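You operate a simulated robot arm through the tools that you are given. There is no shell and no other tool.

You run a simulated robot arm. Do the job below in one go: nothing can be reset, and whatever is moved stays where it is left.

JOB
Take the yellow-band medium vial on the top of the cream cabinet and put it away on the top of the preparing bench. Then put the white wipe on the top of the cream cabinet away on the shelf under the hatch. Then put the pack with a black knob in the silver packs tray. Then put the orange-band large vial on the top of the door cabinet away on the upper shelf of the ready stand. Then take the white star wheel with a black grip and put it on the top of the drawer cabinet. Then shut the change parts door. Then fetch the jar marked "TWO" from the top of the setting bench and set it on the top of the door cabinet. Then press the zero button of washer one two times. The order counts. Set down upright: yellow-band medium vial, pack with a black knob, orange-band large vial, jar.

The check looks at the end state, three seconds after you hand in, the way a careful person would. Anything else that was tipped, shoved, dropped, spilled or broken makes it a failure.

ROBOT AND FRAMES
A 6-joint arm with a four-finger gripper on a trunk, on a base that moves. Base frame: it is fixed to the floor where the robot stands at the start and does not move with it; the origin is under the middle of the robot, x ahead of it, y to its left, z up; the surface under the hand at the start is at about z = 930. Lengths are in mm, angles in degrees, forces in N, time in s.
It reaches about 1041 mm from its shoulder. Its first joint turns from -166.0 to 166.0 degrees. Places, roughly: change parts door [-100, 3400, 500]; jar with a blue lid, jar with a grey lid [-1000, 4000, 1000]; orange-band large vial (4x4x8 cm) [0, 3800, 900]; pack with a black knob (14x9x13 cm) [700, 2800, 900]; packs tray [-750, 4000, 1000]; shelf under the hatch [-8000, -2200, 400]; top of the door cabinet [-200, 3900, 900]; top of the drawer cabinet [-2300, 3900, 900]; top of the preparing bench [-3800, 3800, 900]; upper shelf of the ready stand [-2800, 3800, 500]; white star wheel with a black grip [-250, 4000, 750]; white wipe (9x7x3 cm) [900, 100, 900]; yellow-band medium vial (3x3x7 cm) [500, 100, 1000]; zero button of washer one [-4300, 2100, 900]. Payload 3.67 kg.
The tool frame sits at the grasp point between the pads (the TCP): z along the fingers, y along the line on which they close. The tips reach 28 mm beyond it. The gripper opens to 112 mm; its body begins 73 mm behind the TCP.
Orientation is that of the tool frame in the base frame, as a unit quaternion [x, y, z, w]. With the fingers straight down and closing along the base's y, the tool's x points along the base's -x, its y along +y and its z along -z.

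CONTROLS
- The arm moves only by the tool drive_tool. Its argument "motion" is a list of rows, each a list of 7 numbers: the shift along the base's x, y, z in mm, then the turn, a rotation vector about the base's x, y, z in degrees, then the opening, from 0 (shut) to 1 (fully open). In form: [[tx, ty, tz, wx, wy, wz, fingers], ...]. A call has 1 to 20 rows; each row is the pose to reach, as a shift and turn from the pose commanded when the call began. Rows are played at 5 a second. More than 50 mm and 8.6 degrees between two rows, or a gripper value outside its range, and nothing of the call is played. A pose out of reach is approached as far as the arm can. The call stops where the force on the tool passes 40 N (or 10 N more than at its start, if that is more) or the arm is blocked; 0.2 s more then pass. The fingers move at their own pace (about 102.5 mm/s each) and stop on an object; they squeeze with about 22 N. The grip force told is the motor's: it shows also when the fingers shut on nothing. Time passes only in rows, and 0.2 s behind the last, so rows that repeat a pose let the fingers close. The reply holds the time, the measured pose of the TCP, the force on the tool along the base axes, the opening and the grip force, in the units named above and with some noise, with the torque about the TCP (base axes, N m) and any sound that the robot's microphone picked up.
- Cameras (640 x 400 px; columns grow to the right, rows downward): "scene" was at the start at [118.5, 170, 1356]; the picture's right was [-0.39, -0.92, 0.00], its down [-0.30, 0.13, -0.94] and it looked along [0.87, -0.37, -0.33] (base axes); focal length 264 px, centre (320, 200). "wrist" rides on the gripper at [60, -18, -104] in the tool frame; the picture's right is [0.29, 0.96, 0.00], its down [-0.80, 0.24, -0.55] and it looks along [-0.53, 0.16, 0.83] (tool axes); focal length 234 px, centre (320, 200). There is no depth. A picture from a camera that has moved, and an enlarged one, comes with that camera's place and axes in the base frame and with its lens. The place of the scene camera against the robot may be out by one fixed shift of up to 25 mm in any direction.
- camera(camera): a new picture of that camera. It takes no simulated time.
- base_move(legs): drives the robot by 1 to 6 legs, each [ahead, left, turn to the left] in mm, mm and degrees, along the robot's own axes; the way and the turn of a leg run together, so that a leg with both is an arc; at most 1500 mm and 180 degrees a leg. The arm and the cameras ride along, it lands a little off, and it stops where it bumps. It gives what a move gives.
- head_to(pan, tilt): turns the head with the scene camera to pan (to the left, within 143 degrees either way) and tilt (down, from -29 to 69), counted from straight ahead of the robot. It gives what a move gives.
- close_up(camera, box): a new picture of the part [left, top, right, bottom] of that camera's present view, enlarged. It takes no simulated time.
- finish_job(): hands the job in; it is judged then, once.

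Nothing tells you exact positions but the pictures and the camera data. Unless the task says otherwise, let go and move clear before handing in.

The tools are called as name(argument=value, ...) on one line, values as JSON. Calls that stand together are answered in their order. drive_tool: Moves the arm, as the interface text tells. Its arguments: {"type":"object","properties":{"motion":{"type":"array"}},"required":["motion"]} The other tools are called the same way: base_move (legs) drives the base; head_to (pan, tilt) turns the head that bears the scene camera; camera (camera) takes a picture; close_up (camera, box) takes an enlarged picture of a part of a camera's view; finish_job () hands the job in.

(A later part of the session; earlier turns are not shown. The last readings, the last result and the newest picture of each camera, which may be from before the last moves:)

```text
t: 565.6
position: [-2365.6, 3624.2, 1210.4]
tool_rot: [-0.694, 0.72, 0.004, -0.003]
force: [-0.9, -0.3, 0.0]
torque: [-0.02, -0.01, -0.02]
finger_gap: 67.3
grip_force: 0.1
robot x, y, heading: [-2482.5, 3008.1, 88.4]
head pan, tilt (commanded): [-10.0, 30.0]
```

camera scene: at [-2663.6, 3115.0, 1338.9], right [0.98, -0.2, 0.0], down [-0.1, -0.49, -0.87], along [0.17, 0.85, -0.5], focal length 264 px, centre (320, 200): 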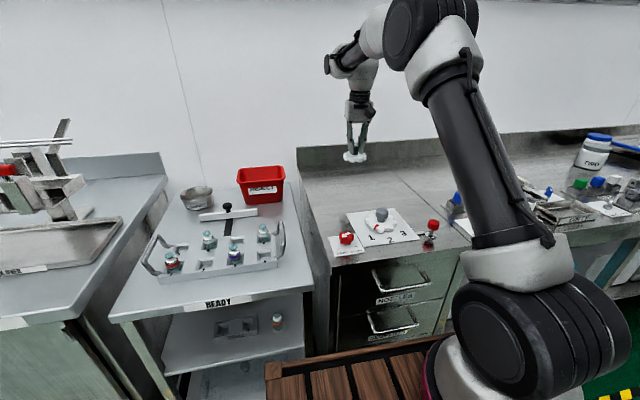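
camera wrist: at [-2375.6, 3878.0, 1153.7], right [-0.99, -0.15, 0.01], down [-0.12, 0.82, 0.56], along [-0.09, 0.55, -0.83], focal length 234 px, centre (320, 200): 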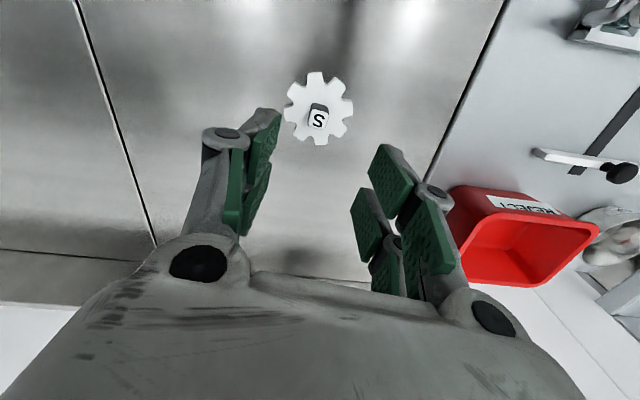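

Arm is high and retracted. Now I'll move to inspect the setting bench.

base_move(legs=[[-150, -700, 1.6], [0, -700, 0]])

head_to(pan=0, tilt=22)

camera(camera="scene")

close_up(camera="scene", box=[280, 150, 600, 290])

close_up(camera="scene", box=[40, 150, 340, 290])

```text
t: 572.9
position: [-981.1, 3464.6, 1210.7]
tool_rot: [-0.703, 0.711, 0.004, -0.003]
force: [-0.3, -0.2, -0.8]
torque: [0.03, 0.01, 0.03]
finger_gap: 67.0
grip_force: 0.1
robot x, y, heading: [-1081.2, 2842.8, 89.6]
head pan, tilt (commanded): [-10.0, 30.0]
```

```text
t: 573.6
position: [-981.5, 3463.8, 1210.9]
tool_rot: [-0.703, 0.711, 0.004, -0.002]
force: [-0.3, 0.3, 0.3]
torque: [0.01, -0.01, 0.0]
finger_gap: 67.2
grip_force: 0.1
robot x, y, heading: [-1082.9, 2849.1, 90.0]
head pan, tilt (commanded): [0.0, 22.0]
```

```text
taken
camera scene: at [-1284.2, 2951.6, 1351.6], right [1.0, 0.0, 0.0], down [0.0, -0.38, -0.93], along [0.0, 0.93, -0.38], focal length 264 px, centre (320, 200)
```

scene: 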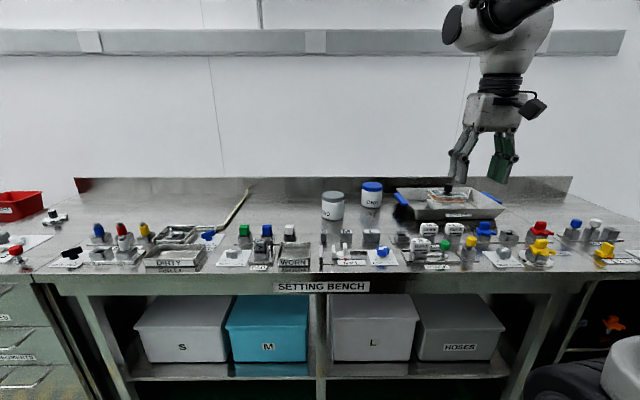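

```text
2.00 times, centred on (440, 220) of scene
camera zoom: at [-1284.2, 2951.6, 1351.6], right [1.0, 0.0, 0.0], down [0.0, -0.38, -0.93], along [0.0, 0.93, -0.38], focal length 528 px, centre (80, 160)
```

zoom: 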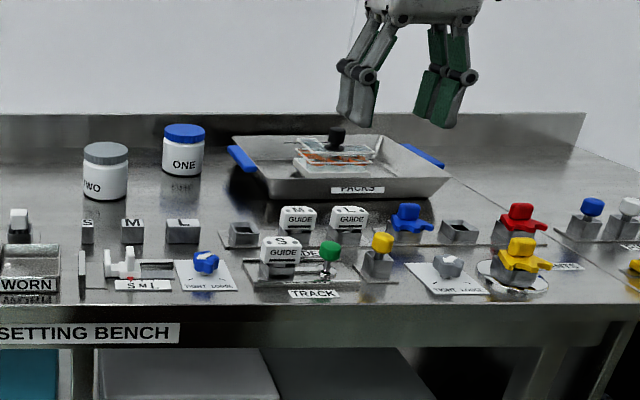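

```text
2.13 times, centred on (190, 220) of scene
camera zoom: at [-1284.2, 2951.6, 1351.6], right [1.0, 0.0, 0.0], down [0.0, -0.38, -0.93], along [0.0, 0.93, -0.38], focal length 563 px, centre (597, 157)
```

zoom: 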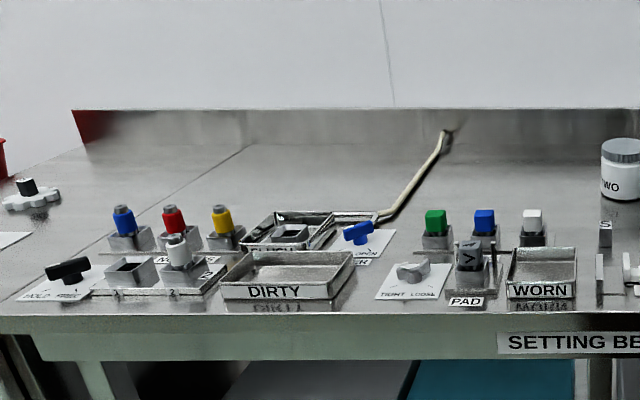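

Jar TWO was nudged (about 60 mm, turned, still upright; it has to be moved anyway). I'll check the tray, pack, jar ONE and other pieces closely.

close_up(camera="scene", box=[380, 170, 520, 240])

close_up(camera="scene", box=[300, 170, 420, 240])

close_up(camera="scene", box=[500, 190, 640, 280])

camera(camera="wrist")

```text
4.57 times, centred on (450, 205) of scene
camera zoom: at [-1284.2, 2951.6, 1351.6], right [1.0, 0.0, 0.0], down [0.0, -0.38, -0.93], along [0.0, 0.93, -0.38], focal length 1207 px, centre (-274, 177)
```

zoom: 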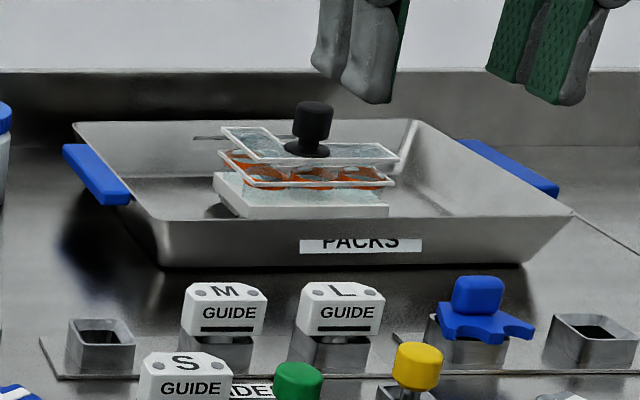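

```text
5.33 times, centred on (360, 205) of scene
camera zoom: at [-1284.2, 2951.6, 1351.6], right [1.0, 0.0, 0.0], down [0.0, -0.38, -0.93], along [0.0, 0.93, -0.38], focal length 1408 px, centre (107, 173)
```

zoom: 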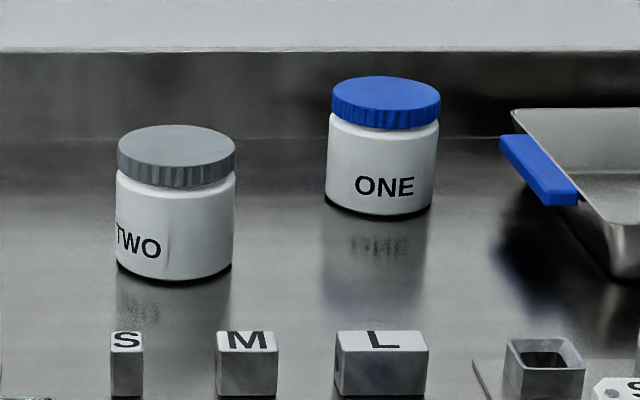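

```text
4.44 times, centred on (570, 235) of scene
camera zoom: at [-1284.2, 2951.6, 1351.6], right [1.0, 0.0, 0.0], down [0.0, -0.38, -0.93], along [0.0, 0.93, -0.38], focal length 1174 px, centre (-791, 44)
```

zoom: 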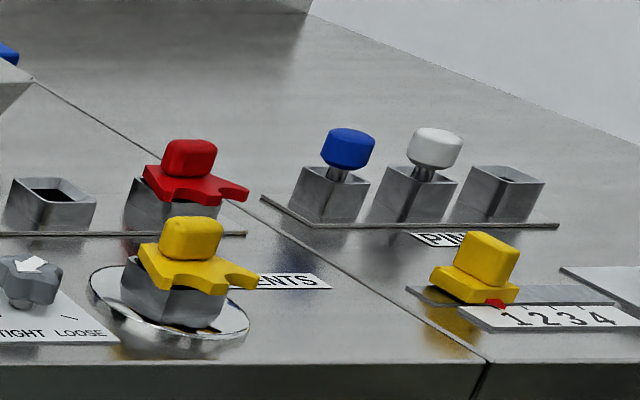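

```text
taken
camera wrist: at [-962.9, 3403.1, 1314.5], right [-0.96, -0.28, 0.01], down [-0.23, 0.8, 0.56], along [-0.16, 0.53, -0.83], focal length 234 px, centre (320, 200)
```

wrist: 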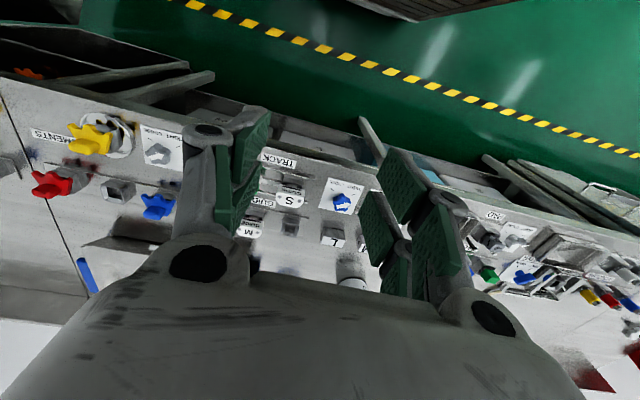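

The tray, pack, jar ONE and all fixtures are in place. Next I shut the change parts door: I'll go in front of it and look at it.

base_move(legs=[[-130, -440, 0], [0, -440, 0]])

head_to(pan=-20, tilt=45)

camera(camera="scene")

camera(camera="wrist")

```text
t: 578.6
position: [-105.7, 3333.3, 1211.8]
tool_rot: [-0.704, 0.71, 0.004, -0.003]
force: [-0.3, 0.4, -0.2]
torque: [0.0, 0.0, -0.03]
finger_gap: 67.2
grip_force: 0.1
robot x, y, heading: [-200.3, 2719.8, 90.0]
head pan, tilt (commanded): [0.0, 22.0]
```

```text
t: 579.5
position: [-105.1, 3334.9, 1212.1]
tool_rot: [-0.704, 0.71, 0.005, -0.003]
force: [-0.2, -0.2, -0.2]
torque: [0.01, -0.01, 0.0]
finger_gap: 67.3
grip_force: 0.1
robot x, y, heading: [-204.8, 2715.7, 90.0]
head pan, tilt (commanded): [-20.0, 45.0]
```

```text
taken
camera scene: at [-378.6, 2803.8, 1316.3], right [0.94, -0.34, 0.0], down [-0.24, -0.66, -0.71], along [0.24, 0.67, -0.71], focal length 264 px, centre (320, 200)
```

scene: 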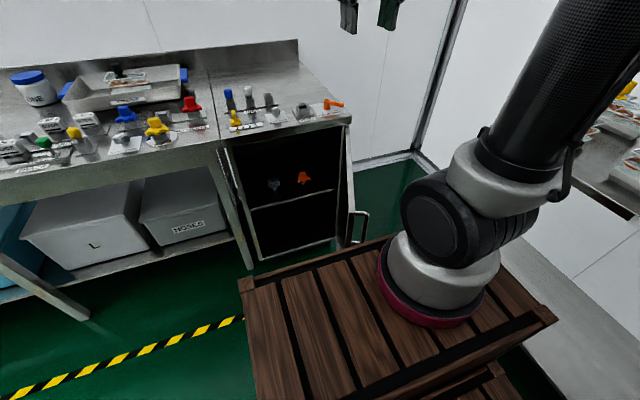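

```text
taken
camera wrist: at [-86.5, 3272.9, 1314.5], right [-0.96, -0.28, 0.01], down [-0.23, 0.8, 0.56], along [-0.16, 0.53, -0.83], focal length 234 px, centre (320, 200)
```

wrist: 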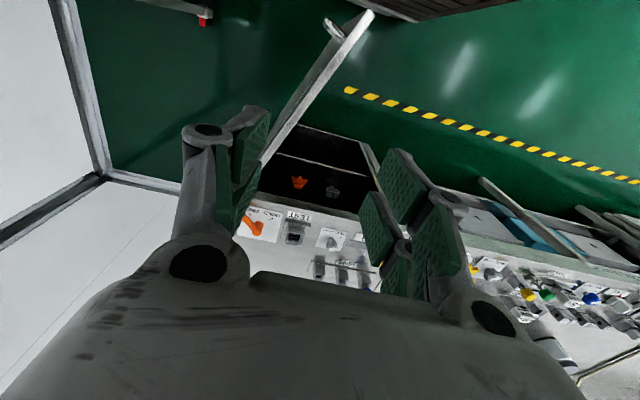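

From above I see the door: free edge at about (-159, 3202), hinge near (7, 3608), with a handle near the free edge. I'll lower the closed hand on the outer (east) side of the door, then sweep it shut.

drive_tool(motion=[[35, 0, 0, 0, 0, 0, 0.3], [70, 0, 0, 0, 0, 0, 0], [110, 0, -10, 0, 0, 0, 0], [115, 0, -55, 0, 0, 0, 0], [115, 0, -100, 0, 0, 0, 0], [115, 0, -145, 0, 0, 0, 0], [115, 0, -190, 0, 0, 0, 0], [115, 0, -235, 0, 0, 0, 0], [115, 0, -280, 0, 0, 0, 0], [115, 0, -325, 0, 0, 0, 0], [115, 0, -370, 0, 0, 0, 0], [115, 0, -415, 0, 0, 0, 0], [115, 0, -452, 0, 0, 0, 0], [115, 0, -452, 0, 0, 0, 0]])

camera(camera="wrist")

camera(camera="scene")

```text
t: 582.5
position: [9.6, 3335.8, 760.1]
tool_rot: [-0.704, 0.71, 0.004, -0.002]
force: [-1.8, -0.1, 0.0]
torque: [0.0, -0.02, -0.01]
finger_gap: 0.0
grip_force: 21.5
robot x, y, heading: [-205.7, 2714.8, 89.8]
head pan, tilt (commanded): [-20.0, 45.0]
```

```text
taken
camera wrist: at [28.7, 3273.6, 862.9], right [-0.96, -0.28, 0.01], down [-0.23, 0.8, 0.56], along [-0.16, 0.53, -0.83], focal length 234 px, centre (320, 200)
```

wrist: 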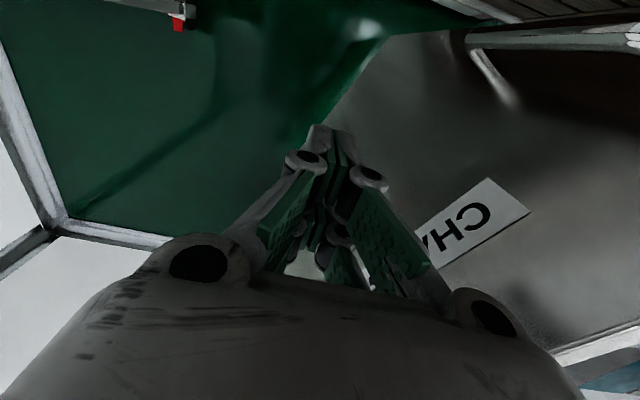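

```text
taken
camera scene: at [-378.5, 2803.8, 1316.2], right [0.94, -0.34, 0.0], down [-0.24, -0.66, -0.71], along [0.24, 0.66, -0.71], focal length 264 px, centre (320, 200)
```

scene: 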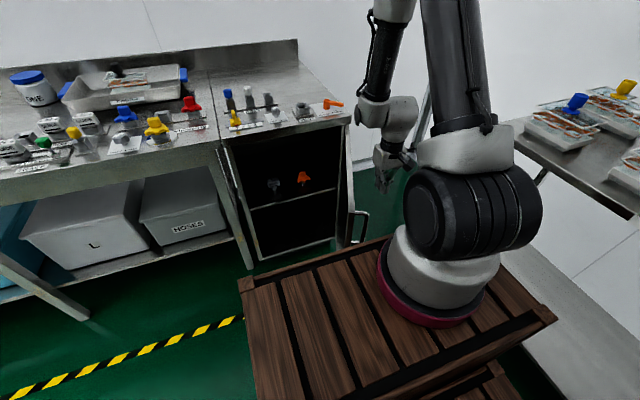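

The hand is on the door's outer side, above and away from its handle. I'll start pushing the door around in an arc.

drive_tool(motion=[[-35, 15, 0, 0, 0, 0, 0], [-55, 25, 0, 0, 0, 0, 0], [-70, 31, 0, 0, 0, 0, 0], [-88, 39, 0, 0, 0, 0, 0], [-106, 46, -3, 0, 0, 0, 0], [-124, 54, -6, 0, 0, 0, 0], [-141, 62, -10, 0, 0, 0, 0], [-155, 75, -14, 6, 0, 0, 0], [-168, 88, -18, 12, 0, 0, 0], [-180, 100, -22, 18, 0, 0, 0], [-180, 100, -22, 18, 0, 0, 0]])

camera(camera="wrist")

camera(camera="scene")

```text
t: 584.9
position: [-169.5, 3434.7, 737.9]
tool_rot: [-0.696, 0.7, 0.115, 0.108]
force: [-0.8, -0.1, -0.4]
torque: [-0.01, -0.01, -0.01]
finger_gap: 0.0
grip_force: 22.0
out of reach, approached as far as the arm can: row 9
robot x, y, heading: [-205.0, 2717.5, 90.1]
head pan, tilt (commanded): [-20.0, 45.0]
```

```text
taken
camera wrist: at [-151.6, 3343.5, 817.3], right [-0.96, -0.27, -0.08], down [-0.23, 0.59, 0.78], along [-0.16, 0.76, -0.62], focal length 234 px, centre (320, 200)
```

wrist: 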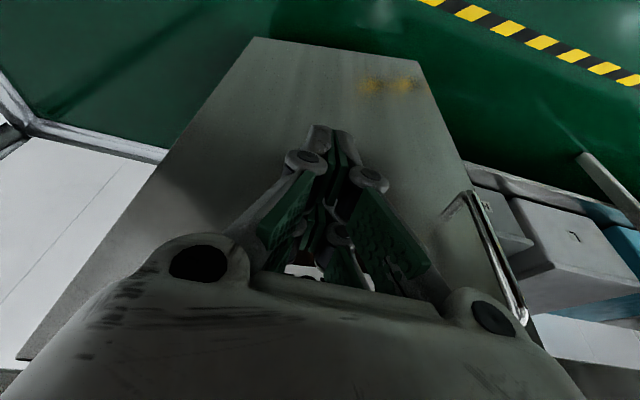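

```text
taken
camera scene: at [-378.6, 2803.8, 1316.2], right [0.94, -0.34, 0.0], down [-0.24, -0.66, -0.71], along [0.24, 0.66, -0.71], focal length 264 px, centre (320, 200)
```

scene: 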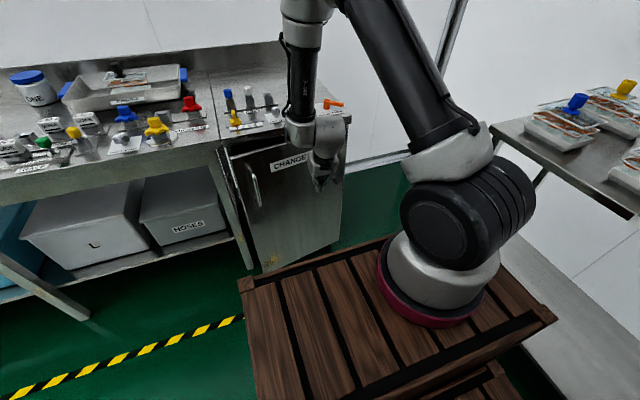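

The door has swung nearly shut. Enlarging.

close_up(camera="scene", box=[200, 110, 380, 280])

```text
2.35 times, centred on (290, 195) of scene
camera zoom: at [-378.6, 2803.8, 1316.2], right [0.94, -0.34, 0.0], down [-0.24, -0.66, -0.71], along [0.24, 0.66, -0.71], focal length 621 px, centre (391, 212)
```

zoom: 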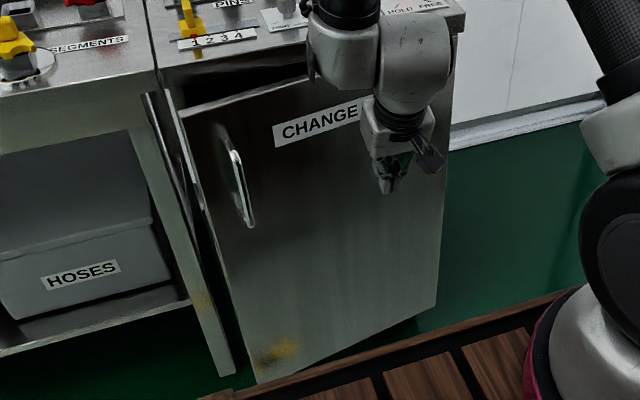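

The door is still ajar by 25–30°. I'll continue the arc with the hand tilting forward under the cabinet's top edge.

drive_tool(motion=[[-10, 12, -4, 7, 0, 0, 0], [-20, 26, -8, 14, 0, 0, 0], [-29, 40, -12, 21, 0, 0, 0], [-37, 54, -16, 28, 0, 0, 0], [-44, 68, -20, 35, 0, 0, 0], [-50, 82, -24, 42, 0, 0, 0], [-55, 94, -28, 42, 0, 0, 0], [-55, 94, -28, 42, 0, 0, 0]])

close_up(camera="scene", box=[200, 110, 380, 280])

camera(camera="wrist")

```text
t: 586.7
position: [-225.3, 3527.4, 710.3]
tool_rot: [-0.61, 0.613, 0.358, 0.351]
force: [0.5, 0.0, -0.3]
torque: [-0.01, 0.0, -0.01]
finger_gap: 0.0
grip_force: 21.6
robot x, y, heading: [-206.4, 2718.6, 90.2]
head pan, tilt (commanded): [-20.0, 45.0]
```

```text
2.35 times, centred on (290, 195) of scene
camera zoom: at [-378.6, 2803.8, 1316.2], right [0.94, -0.34, 0.0], down [-0.24, -0.66, -0.71], along [0.24, 0.66, -0.71], focal length 621 px, centre (391, 212)
```

zoom: 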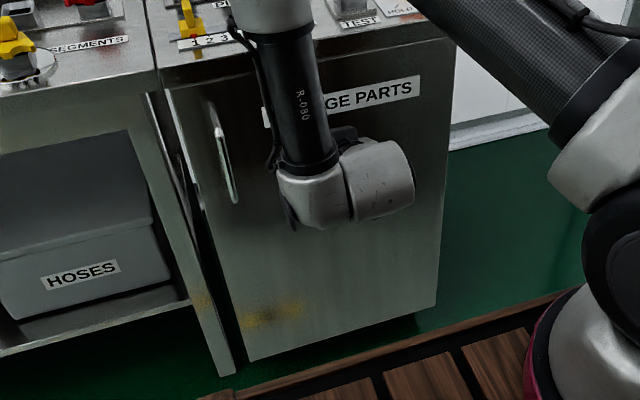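

```text
taken
camera wrist: at [-206.7, 3407.1, 708.9], right [-0.96, -0.15, -0.24], down [-0.23, -0.08, 0.97], along [-0.16, 0.99, 0.05], focal length 234 px, centre (320, 200)
```

wrist: 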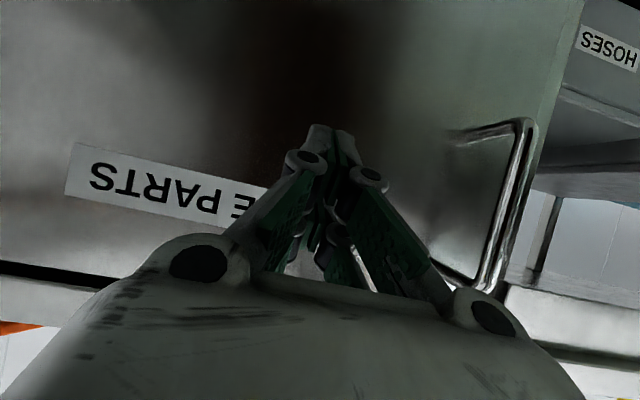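

The door is nearly flush. I'll push straight north gently until resistance shows it is fully shut.

drive_tool(motion=[[-2, 8, 0, 0, 0, 0, 0], [-4, 16, 0, 0, 0, 0, 0], [-5, 24, 0, 0, 0, 0, 0], [-6, 32, 0, 0, 0, 0, 0], [-6, 40, 0, 0, 0, 0, 0]])

close_up(camera="scene", box=[200, 110, 380, 280])

```text
t: 587.9
position: [-231.0, 3568.1, 708.8]
tool_rot: [-0.611, 0.613, 0.358, 0.35]
force: [0.0, -0.2, 0.3]
torque: [0.0, 0.0, 0.0]
finger_gap: 0.0
grip_force: 22.0
robot x, y, heading: [-204.6, 2714.5, 90.0]
head pan, tilt (commanded): [-20.0, 45.0]
```

```text
2.35 times, centred on (290, 195) of scene
camera zoom: at [-378.6, 2803.8, 1316.2], right [0.94, -0.34, 0.0], down [-0.24, -0.66, -0.71], along [0.24, 0.66, -0.71], focal length 621 px, centre (391, 212)
```

zoom: 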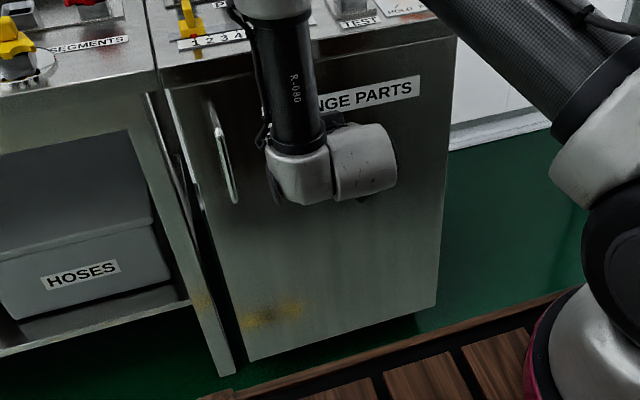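

drive_tool(motion=[[0, 6, 0, 0, 0, 0, 0], [0, 12, 0, 0, 0, 0, 0], [0, 18, 0, 0, 0, 0, 0], [0, 24, 0, 0, 0, 0, 0], [0, 30, 0, 0, 0, 0, 0], [0, 36, 0, 0, 0, 0, 0]])

camera(camera="wrist")

close_up(camera="scene", box=[200, 110, 380, 280])

```text
t: 588.6
position: [-232.1, 3576.2, 708.0]
tool_rot: [-0.612, 0.615, 0.354, 0.35]
force: [-0.5, -12.3, 4.1]
torque: [0.3, -0.04, 0.05]
finger_gap: 5.9
grip_force: 35.6
robot x, y, heading: [-202.8, 2713.6, 90.1]
head pan, tilt (commanded): [-20.0, 45.0]
stopped in row 3: the force on the tool passed its limit at 52 N (the readings are from after the stop); the commanded pose is now the measured one
```

```text
taken
camera wrist: at [-212.3, 3455.5, 708.3], right [-0.96, -0.15, -0.24], down [-0.23, -0.08, 0.97], along [-0.16, 0.99, 0.04], focal length 234 px, centre (320, 200)
```

wrist: 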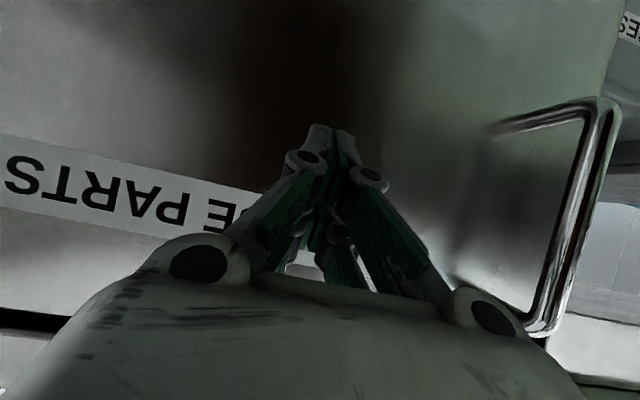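

```text
2.35 times, centred on (290, 195) of scene
camera zoom: at [-378.7, 2802.7, 1316.3], right [0.94, -0.34, 0.0], down [-0.24, -0.66, -0.71], along [0.24, 0.66, -0.71], focal length 621 px, centre (391, 212)
```

zoom: 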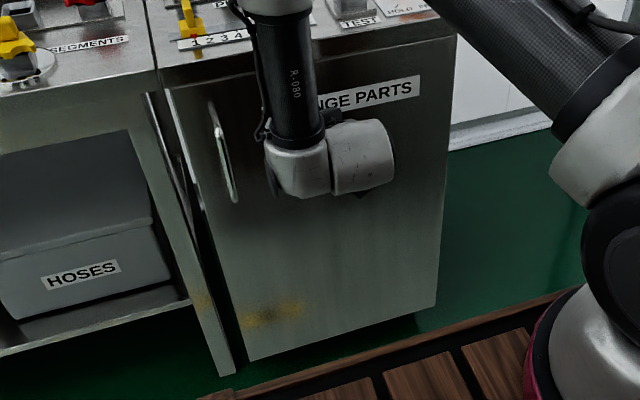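

The door is firmly shut (hard stop at ~50 N). I'll back the hand away and raise the arm.

drive_tool(motion=[[0, -12, 0, 0, 0, 0, 0], [0, -45, 5, 0, 0, 0, 0], [0, -85, 15, -4, 0, 0, 0], [0, -122, 30, -10, 0, 0, 0], [10, -152, 55, -17, 0, 0, 0], [20, -178, 90, -24, 0, 0, 0], [30, -198, 130, -31, 0, 0, 0], [40, -210, 172, -38, 0, 0, 0.2], [50, -220, 214, -44, 0, 0, 0.4], [60, -228, 258, -50, 0, 0, 0.6], [70, -232, 303, -55, 0, 0, 0.6], [80, -236, 348, -60, 0, 0, 0.6], [90, -240, 393, -60, 0, 0, 0.6], [100, -242, 438, -60, 0, 0, 0.6], [110, -242, 482, -60, 0, 0, 0.6], [120, -242, 502, -60, 0, 0, 0.6], [120, -242, 502, -60, 0, 0, 0.6]])

camera(camera="scene")

close_up(camera="scene", box=[200, 90, 380, 280])

```text
t: 592.2
position: [-147.3, 3337.8, 1181.7]
tool_rot: [-0.697, 0.704, -0.085, 0.108]
force: [0.2, 0.0, -0.4]
torque: [0.02, -0.02, 0.05]
finger_gap: 67.2
grip_force: 0.0
out of reach, approached as far as the arm can: row 8, 9, 10, 11, 12, 13, 14, 15, 16, 17
robot x, y, heading: [-201.8, 2712.7, 89.8]
head pan, tilt (commanded): [-20.0, 45.0]
```

```text
taken
camera scene: at [-378.6, 2803.4, 1316.2], right [0.94, -0.34, 0.0], down [-0.24, -0.66, -0.71], along [0.24, 0.66, -0.71], focal length 264 px, centre (320, 200)
```

scene: 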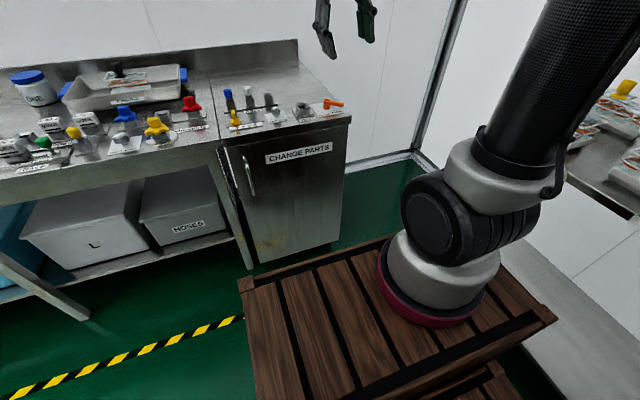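

```text
2.11 times, centred on (290, 185) of scene
camera zoom: at [-378.6, 2803.4, 1316.2], right [0.94, -0.34, 0.0], down [-0.24, -0.66, -0.71], along [0.24, 0.66, -0.71], focal length 556 px, centre (383, 232)
```

zoom: 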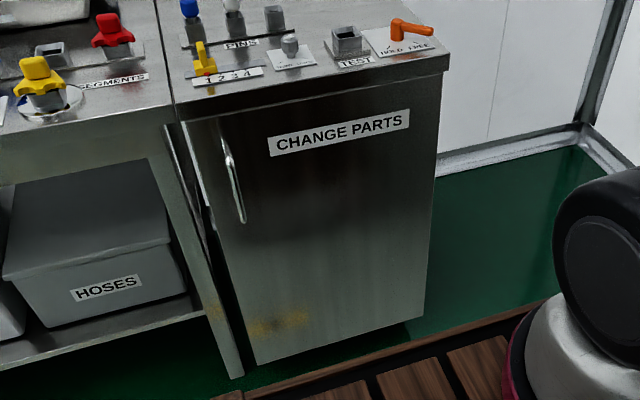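

The door is shut. The arm reports it could not fully reach the last commanded poses, so I'll check its state and move it outward to a comfortable pose.

drive_tool(motion=[[0, 40, 0, 0, 0, 0, 0.6], [0, 80, 0, 0, 0, 0, 0.6], [0, 80, 0, 0, 0, 0, 0.6]])

camera(camera="wrist")

head_to(pan=-25, tilt=10)

camera(camera="scene")

```text
t: 593.0
position: [-148.7, 3416.9, 1180.5]
tool_rot: [-0.695, 0.706, -0.084, 0.108]
force: [0.0, -0.5, 0.5]
torque: [0.02, 0.0, 0.02]
finger_gap: 67.3
grip_force: 0.0
out of reach, approached as far as the arm can: row 2, 3
robot x, y, heading: [-203.8, 2713.8, 90.1]
head pan, tilt (commanded): [-20.0, 45.0]
```

```text
taken
camera wrist: at [-160.5, 3351.9, 1282.8], right [-0.93, -0.27, -0.27], down [-0.37, 0.78, 0.5], along [0.08, 0.56, -0.83], focal length 234 px, centre (320, 200)
```

wrist: 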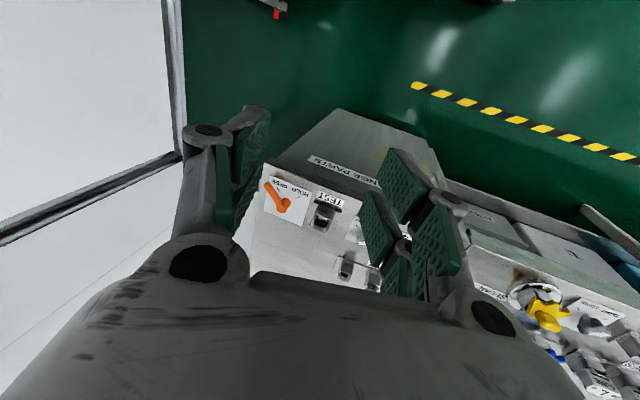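

```text
t: 594.0
position: [-148.6, 3416.5, 1181.4]
tool_rot: [-0.696, 0.705, -0.084, 0.107]
force: [-0.5, 0.3, 0.1]
torque: [0.04, 0.04, 0.02]
finger_gap: 67.2
grip_force: 0.0
robot x, y, heading: [-203.6, 2714.4, 90.0]
head pan, tilt (commanded): [-25.0, 10.0]
```

```text
taken
camera scene: at [-367.2, 2811.3, 1371.1], right [0.91, -0.42, 0.0], down [-0.07, -0.16, -0.98], along [0.42, 0.89, -0.17], focal length 264 px, centre (320, 200)
```

scene: 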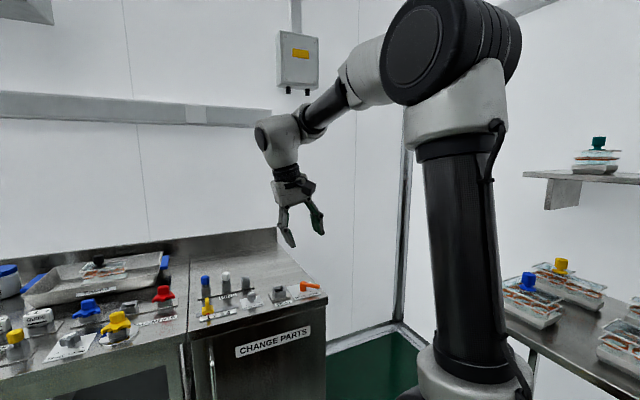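

The wrist seems to have come through a singular alignment in the wrong configuration. I'll retrace the original path (down, along, then straight up) to unwind it.

drive_tool(motion=[[-5, 0, -45, 3, 0, 0, 0.4], [-10, 0, -90, 6, 0, 0, 0.2], [-15, 0, -135, 9, 0, 0, 0], [-20, 0, -180, 12, 0, 0, 0], [-25, 2, -225, 15, 0, 0, 0], [-30, 5, -270, 18, 0, 0, 0], [-35, 8, -315, 18, 0, 0, 0], [-40, 11, -360, 18, 0, 0, 0], [-45, 14, -405, 18, 0, 0, 0], [-50, 17, -450, 18, 0, 0, 0], [-55, 20, -470, 18, 0, 0, 0], [-55, 20, -470, 18, 0, 0, 0]])

camera(camera="scene")

```text
t: 596.6
position: [-204.3, 3435.9, 712.8]
tool_rot: [-0.672, 0.708, 0.026, 0.215]
force: [0.7, -0.9, -0.5]
torque: [0.03, 0.0, 0.04]
finger_gap: 0.0
grip_force: 22.0
robot x, y, heading: [-204.9, 2716.5, 90.1]
head pan, tilt (commanded): [-25.0, 10.0]
```

```text
taken
camera scene: at [-367.2, 2811.3, 1371.2], right [0.91, -0.42, 0.0], down [-0.07, -0.16, -0.98], along [0.42, 0.89, -0.17], focal length 264 px, centre (320, 200)
```

scene: 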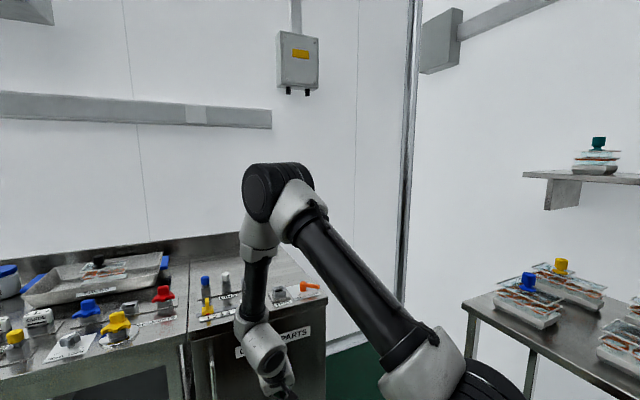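

The lean became part of the commanded pose. I'll correct it explicitly (about 15° around y) while moving back to the east side.

drive_tool(motion=[[10, -5, 5, -0.4, 3.7, 1.3, 0], [20, -10, 10, -0.9, 7.4, 2.6, 0], [30, -15, 15, -1.3, 11.1, 4, 0], [40, -20, 20, -1.8, 14.8, 5.3, 0], [40, -20, 20, -1.8, 14.8, 5.3, 0]])

```text
t: 597.8
position: [-164.3, 3417.2, 732.9]
tool_rot: [-0.698, 0.699, 0.111, 0.11]
force: [-0.4, 0.0, -0.5]
torque: [0.01, -0.01, 0.04]
finger_gap: 0.1
grip_force: 21.8
out of reach, approached as far as the arm can: row 4
robot x, y, heading: [-202.6, 2713.9, 89.8]
head pan, tilt (commanded): [-25.0, 10.0]
```

drive_tool(motion=[[8, -6, 4, -4, 0, 0, 0], [18, -12, 7, -9, 0, 0, 0], [28, -18, 10, -14, 0, 0, 0], [40, -25, 13, -18, 0, 0, 0], [75, -40, 18, -18, 0, 0, 0], [112, -56, 24, -18, 0, 0, 0], [147, -70, 27, -18, 0, 0, 0], [174, -81, 27, -18, 0, 0, 0], [174, -81, 27, -18, 0, 0, 0]])

camera(camera="scene")

```text
t: 599.8
position: [11.5, 3338.0, 758.8]
tool_rot: [-0.707, 0.707, 0.0, -0.001]
force: [-0.1, -0.1, 0.4]
torque: [-0.03, 0.02, 0.0]
finger_gap: 0.1
grip_force: 22.2
out of reach, approached as far as the arm can: row 2
robot x, y, heading: [-204.0, 2713.9, 89.9]
head pan, tilt (commanded): [-25.0, 10.0]
```

```text
taken
camera scene: at [-367.1, 2811.3, 1371.2], right [0.91, -0.42, 0.0], down [-0.07, -0.16, -0.98], along [0.42, 0.89, -0.17], focal length 264 px, centre (320, 200)
```

scene: 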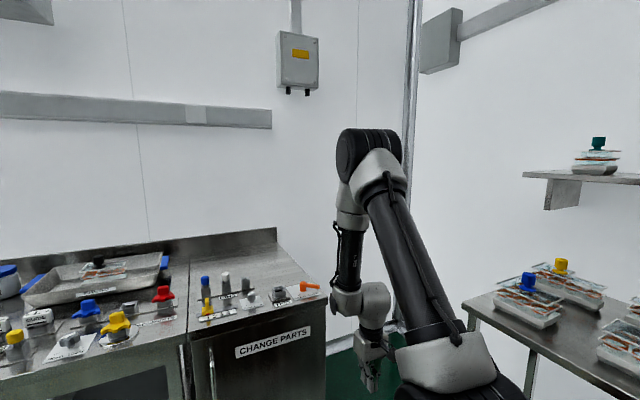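

Orientation is exactly vertical again. Now straight up to travel height.

drive_tool(motion=[[0, 0, 45, 0, 0, 0, 0], [0, 0, 90, 0, 0, 0, 0], [0, 0, 135, 0, 0, 0, 0], [0, 0, 180, 0, 0, 0, 0], [0, 0, 225, 0, 0, 0, 0], [0, 0, 270, 0, 0, 0, 0], [0, 0, 315, 0, 0, 0, 0], [0, 0, 360, 0, 0, 0, 0], [0, 0, 405, 0, 0, 0, 0.3], [0, 0, 450, 0, 0, 0, 0.6], [-40, 0, 452, 0, 0, 0, 0.6], [-80, 0, 452, 0, 0, 0, 0.6], [-115, 0, 452, 0, 0, 0, 0.6], [-115, 0, 452, 0, 0, 0, 0.6]])

camera(camera="scene")

```text
t: 602.8
position: [-105.0, 3334.2, 1210.3]
tool_rot: [-0.706, 0.708, 0.0, -0.001]
force: [0.3, 0.1, 0.2]
torque: [0.01, 0.03, -0.02]
finger_gap: 67.0
grip_force: 0.0
robot x, y, heading: [-204.1, 2718.7, 90.2]
head pan, tilt (commanded): [-25.0, 10.0]
```

```text
taken
camera scene: at [-367.1, 2811.3, 1371.2], right [0.91, -0.42, 0.0], down [-0.07, -0.16, -0.98], along [0.42, 0.89, -0.17], focal length 264 px, centre (320, 200)
```

scene: 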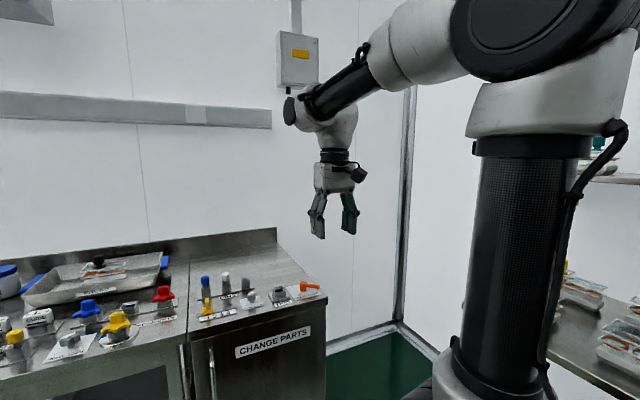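

The arm is back to normal and the door is shut. Next is jar TWO at about (-1240, 3915); I'll drive there with the arm high.

base_move(legs=[[0, 560, 0], [270, 560, 0]])

head_to(pan=0, tilt=28)

camera(camera="scene")

camera(camera="wrist")

```text
t: 609.1
position: [-1224.9, 3604.0, 1209.9]
tool_rot: [0.708, -0.706, -0.001, 0.002]
force: [-0.6, 0.0, 0.6]
torque: [-0.01, -0.02, -0.01]
finger_gap: 67.4
grip_force: 0.0
robot x, y, heading: [-1323.9, 2981.5, 90.2]
head pan, tilt (commanded): [-25.0, 10.0]
```

```text
t: 610.0
position: [-1224.9, 3603.6, 1211.0]
tool_rot: [0.708, -0.706, 0.0, 0.002]
force: [0.6, -0.6, -0.9]
torque: [0.01, 0.04, -0.02]
finger_gap: 67.0
grip_force: 0.0
robot x, y, heading: [-1324.0, 2985.3, 90.2]
head pan, tilt (commanded): [0.0, 28.0]
```

```text
taken
camera scene: at [-1525.6, 3086.0, 1342.1], right [1.0, 0.0, 0.0], down [0.0, -0.47, -0.88], along [0.0, 0.88, -0.47], focal length 264 px, centre (320, 200)
```

scene: 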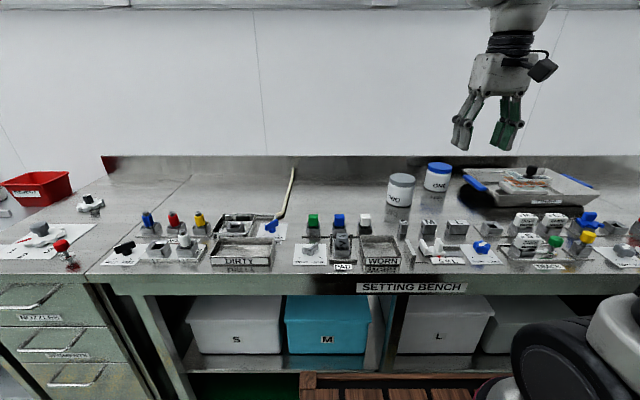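

```text
taken
camera wrist: at [-1206.9, 3542.8, 1314.4], right [-0.96, -0.29, 0.0], down [-0.24, 0.8, 0.55], along [-0.16, 0.53, -0.83], focal length 234 px, centre (320, 200)
```

wrist: 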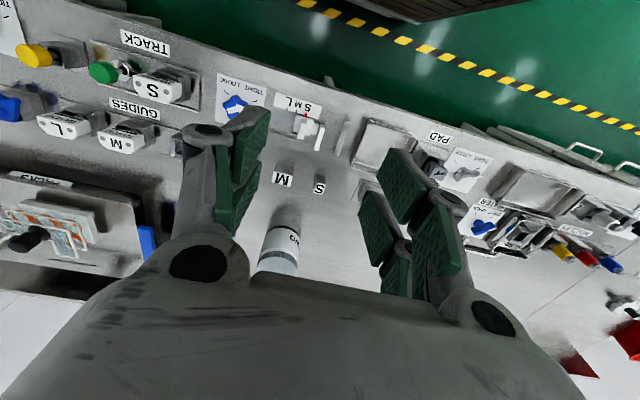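

drive_tool(motion=[[0, 45, 0, 0, 0, 0, 0.8], [0, 90, 0, 0, 0, 0, 1], [0, 135, 0, 0, 0, 0, 1], [0, 180, 0, 0, 0, 0, 1], [0, 215, -10, 0, 0, 0, 1], [0, 215, -10, 0, 0, 0, 1]])

camera(camera="wrist")

close_up(camera="wrist", box=[240, 50, 400, 200])

```text
t: 611.4
position: [-1225.7, 3820.3, 1201.6]
tool_rot: [0.707, -0.707, -0.001, 0.001]
force: [-0.2, -1.2, 0.6]
torque: [0.05, -0.02, -0.03]
finger_gap: 111.9
grip_force: 0.1
robot x, y, heading: [-1319.6, 2982.5, 90.5]
head pan, tilt (commanded): [0.0, 28.0]
```

```text
taken
camera wrist: at [-1207.0, 3758.9, 1304.6], right [-0.96, -0.29, 0.0], down [-0.24, 0.8, 0.55], along [-0.16, 0.53, -0.83], focal length 234 px, centre (320, 200)
```

wrist: 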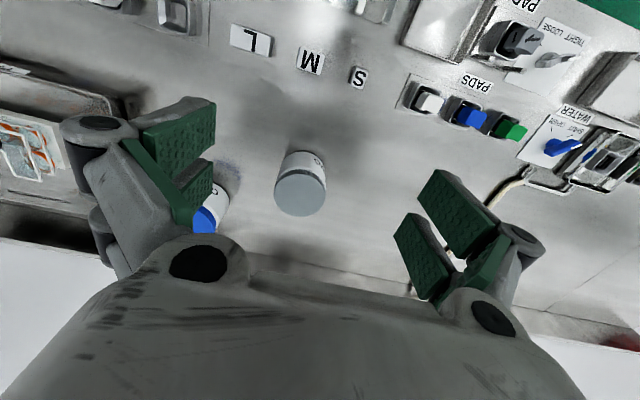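

```text
2.67 times, centred on (320, 125) of wrist
camera zoom: at [-1207.0, 3758.9, 1304.6], right [-0.96, -0.29, 0.0], down [-0.24, 0.8, 0.55], along [-0.16, 0.53, -0.83], focal length 624 px, centre (320, 400)
```

zoom: 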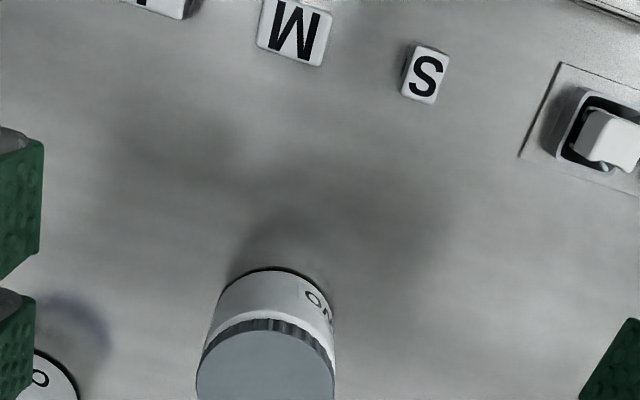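

The jar's centre looks to be near (-1238, 3978) on a bench top of z ≈ 850. I'll move closer above it and re-measure.

drive_tool(motion=[[-4, 40, -10, 0, 0, 0, 1], [-8, 80, -30, 0, 0, 0, 1], [-12, 115, -55, 0, 0, 0, 1], [-12, 140, -80, 0, 0, 0, 1], [-12, 140, -80, 0, 0, 0, 1]])

camera(camera="wrist")

close_up(camera="wrist", box=[220, 60, 420, 220])

```text
t: 612.6
position: [-1238.0, 3958.7, 1119.7]
tool_rot: [0.708, -0.706, -0.001, 0.0]
force: [0.1, -0.3, 0.7]
torque: [0.01, 0.0, 0.01]
finger_gap: 112.0
grip_force: 0.1
robot x, y, heading: [-1321.9, 2983.4, 90.1]
head pan, tilt (commanded): [0.0, 28.0]
```

```text
taken
camera wrist: at [-1219.6, 3898.1, 1223.2], right [-0.96, -0.29, 0.0], down [-0.24, 0.8, 0.55], along [-0.16, 0.53, -0.83], focal length 234 px, centre (320, 200)
```

wrist: 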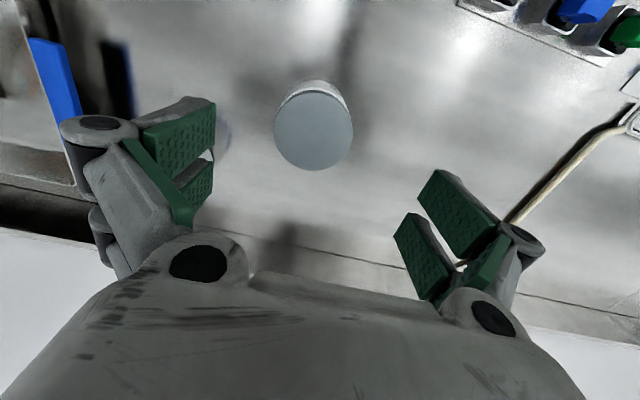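

```text
2.50 times, centred on (320, 140) of wrist
camera zoom: at [-1219.6, 3898.1, 1223.2], right [-0.96, -0.29, 0.0], down [-0.24, 0.8, 0.55], along [-0.16, 0.53, -0.83], focal length 585 px, centre (320, 350)
```

zoom: 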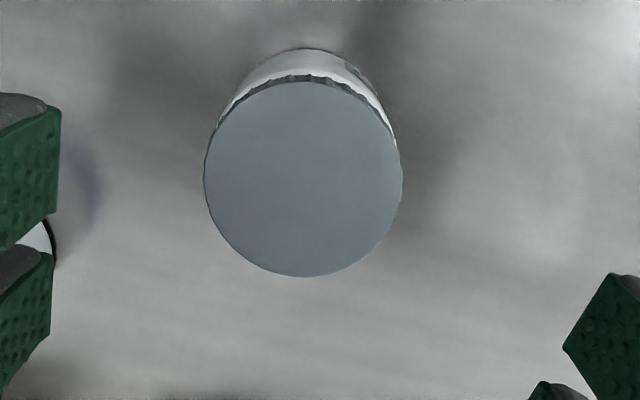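

The lid centre is at (-1237.5, 3983), top z ≈ 944, about 95 mm wide, so I need to be centred within a few mm. I'll move over it and verify.

drive_tool(motion=[[0, 12, -30, 0, 0, 0, 1], [0, 24, -60, 0, 0, 0, 1], [0, 24, -90, 0, 0, 0, 1], [0, 24, -90, 0, 0, 0, 1]])

close_up(camera="wrist", box=[160, 40, 480, 240])

```text
t: 613.6
position: [-1236.5, 3981.7, 1029.9]
tool_rot: [0.707, -0.707, 0.0, 0.001]
force: [0.4, 0.2, -0.7]
torque: [0.01, 0.01, -0.03]
finger_gap: 112.3
grip_force: 0.1
robot x, y, heading: [-1322.9, 2981.8, 90.2]
head pan, tilt (commanded): [0.0, 28.0]
```

```text
2.00 times, centred on (320, 140) of wrist
camera zoom: at [-1218.4, 3922.4, 1134.7], right [-0.96, -0.29, 0.0], down [-0.24, 0.8, 0.55], along [-0.16, 0.53, -0.83], focal length 468 px, centre (320, 320)
```

zoom: 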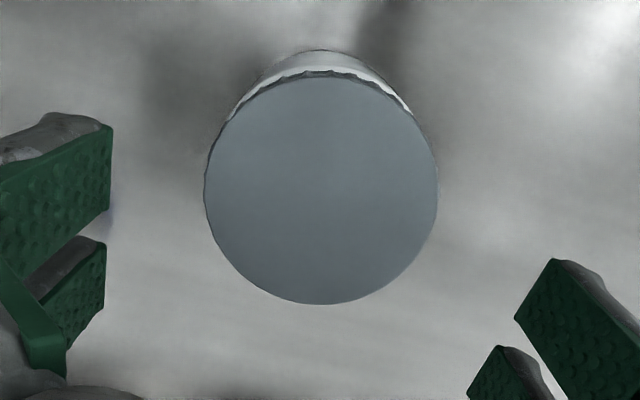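

Perfectly centred. I'll descend straight down around the lid.

drive_tool(motion=[[0, 0, -25, 0, 0, 0, 1], [0, 0, -50, 0, 0, 0, 1], [0, 0, -65, 0, 0, 0, 1], [0, 0, -80, 0, 0, 0, 1], [0, 0, -95, 0, 0, 0, 1], [0, 0, -105, 0, 0, 0, 1], [0, 0, -105, 0, 0, 0, 1]])

camera(camera="wrist")

close_up(camera="scene", box=[340, 110, 480, 230])

```text
t: 615.2
position: [-1235.2, 3981.6, 926.0]
tool_rot: [0.708, -0.706, -0.001, 0.001]
force: [-0.3, 0.1, -0.4]
torque: [0.01, 0.01, -0.01]
finger_gap: 112.4
grip_force: 0.0
robot x, y, heading: [-1322.8, 2984.0, 90.1]
head pan, tilt (commanded): [0.0, 28.0]
```

```text
taken
camera wrist: at [-1218.1, 3921.9, 1029.2], right [-0.96, -0.29, 0.0], down [-0.24, 0.8, 0.56], along [-0.16, 0.53, -0.83], focal length 234 px, centre (320, 200)
```

wrist: 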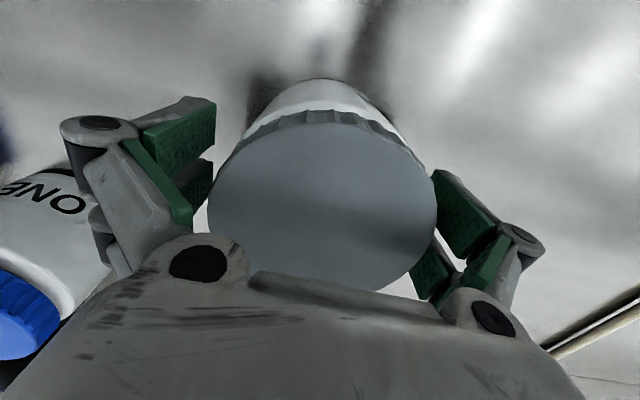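

```text
3.33 times, centred on (410, 170) of scene
camera zoom: at [-1525.7, 3086.0, 1342.0], right [1.0, 0.0, 0.0], down [0.0, -0.47, -0.88], along [0.0, 0.88, -0.47], focal length 880 px, centre (20, 300)
```

zoom: 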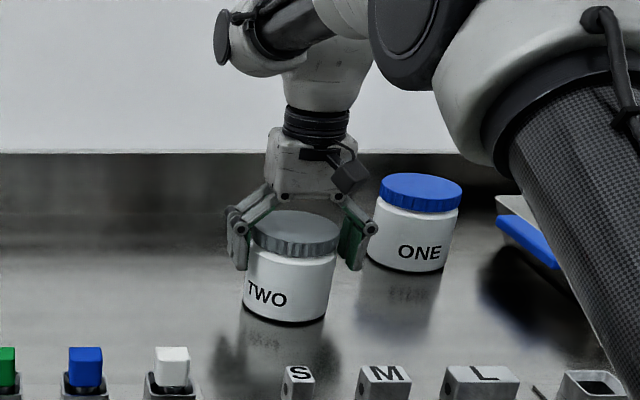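

Fingers are around the lid. Closing.

drive_tool(motion=[[0, 0, 0, 0, 0, 0, 0.9], [0, 0, 0, 0, 0, 0, 0.8], [0, 0, 0, 0, 0, 0, 0.6], [0, 0, 0, 0, 0, 0, 0.6], [0, 0, 0, 0, 0, 0, 0.6]])

camera(camera="wrist")

```text
t: 616.4
position: [-1236.7, 3983.6, 926.9]
tool_rot: [0.708, -0.706, 0.0, 0.0]
force: [-1.1, 1.6, 2.0]
torque: [-0.03, -0.04, 0.05]
finger_gap: 91.5
grip_force: 21.3
robot x, y, heading: [-1322.1, 2983.0, 90.1]
head pan, tilt (commanded): [0.0, 28.0]
```

```text
taken
camera wrist: at [-1218.2, 3921.9, 1029.4], right [-0.96, -0.29, 0.0], down [-0.24, 0.8, 0.56], along [-0.16, 0.53, -0.83], focal length 234 px, centre (320, 200)
```

wrist: 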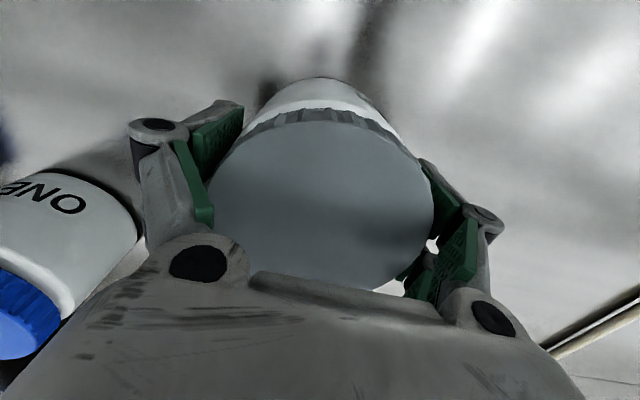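

Gripped at 91.5 mm. I'll lift gently and check.

drive_tool(motion=[[0, 0, 5, 0, 0, 0, 0.5], [0, 0, 15, 0, 0, 0, 0.5], [0, 0, 30, 0, 0, 0, 0.5], [0, 0, 30, 0, 0, 0, 0.5]])

camera(camera="wrist")

close_up(camera="scene", box=[340, 110, 480, 230])

```text
t: 617.4
position: [-1236.4, 3981.4, 955.5]
tool_rot: [0.708, -0.707, -0.001, 0.001]
force: [-0.4, -0.1, -1.2]
torque: [-0.04, -0.02, -0.01]
finger_gap: 91.2
grip_force: 22.0
robot x, y, heading: [-1323.9, 2983.9, 90.4]
head pan, tilt (commanded): [0.0, 28.0]
```

```text
taken
camera wrist: at [-1218.7, 3920.8, 1058.9], right [-0.96, -0.29, 0.0], down [-0.24, 0.8, 0.55], along [-0.16, 0.53, -0.83], focal length 234 px, centre (320, 200)
```

wrist: 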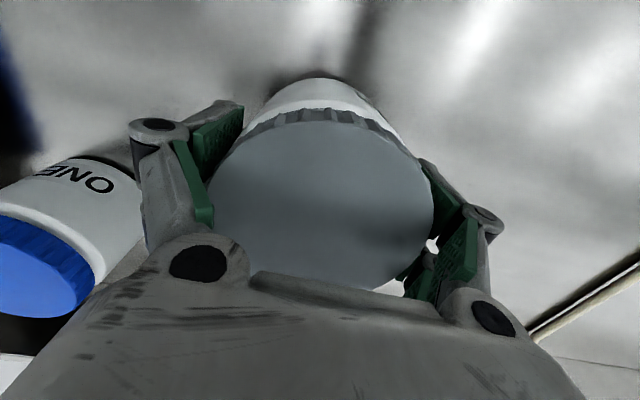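

```text
3.33 times, centred on (410, 170) of scene
camera zoom: at [-1525.7, 3086.1, 1342.0], right [1.0, 0.0, 0.0], down [0.0, -0.47, -0.88], along [0.0, 0.88, -0.47], focal length 880 px, centre (20, 300)
```

zoom: 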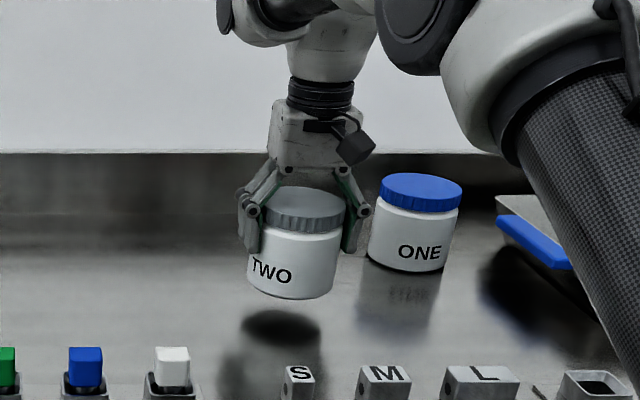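

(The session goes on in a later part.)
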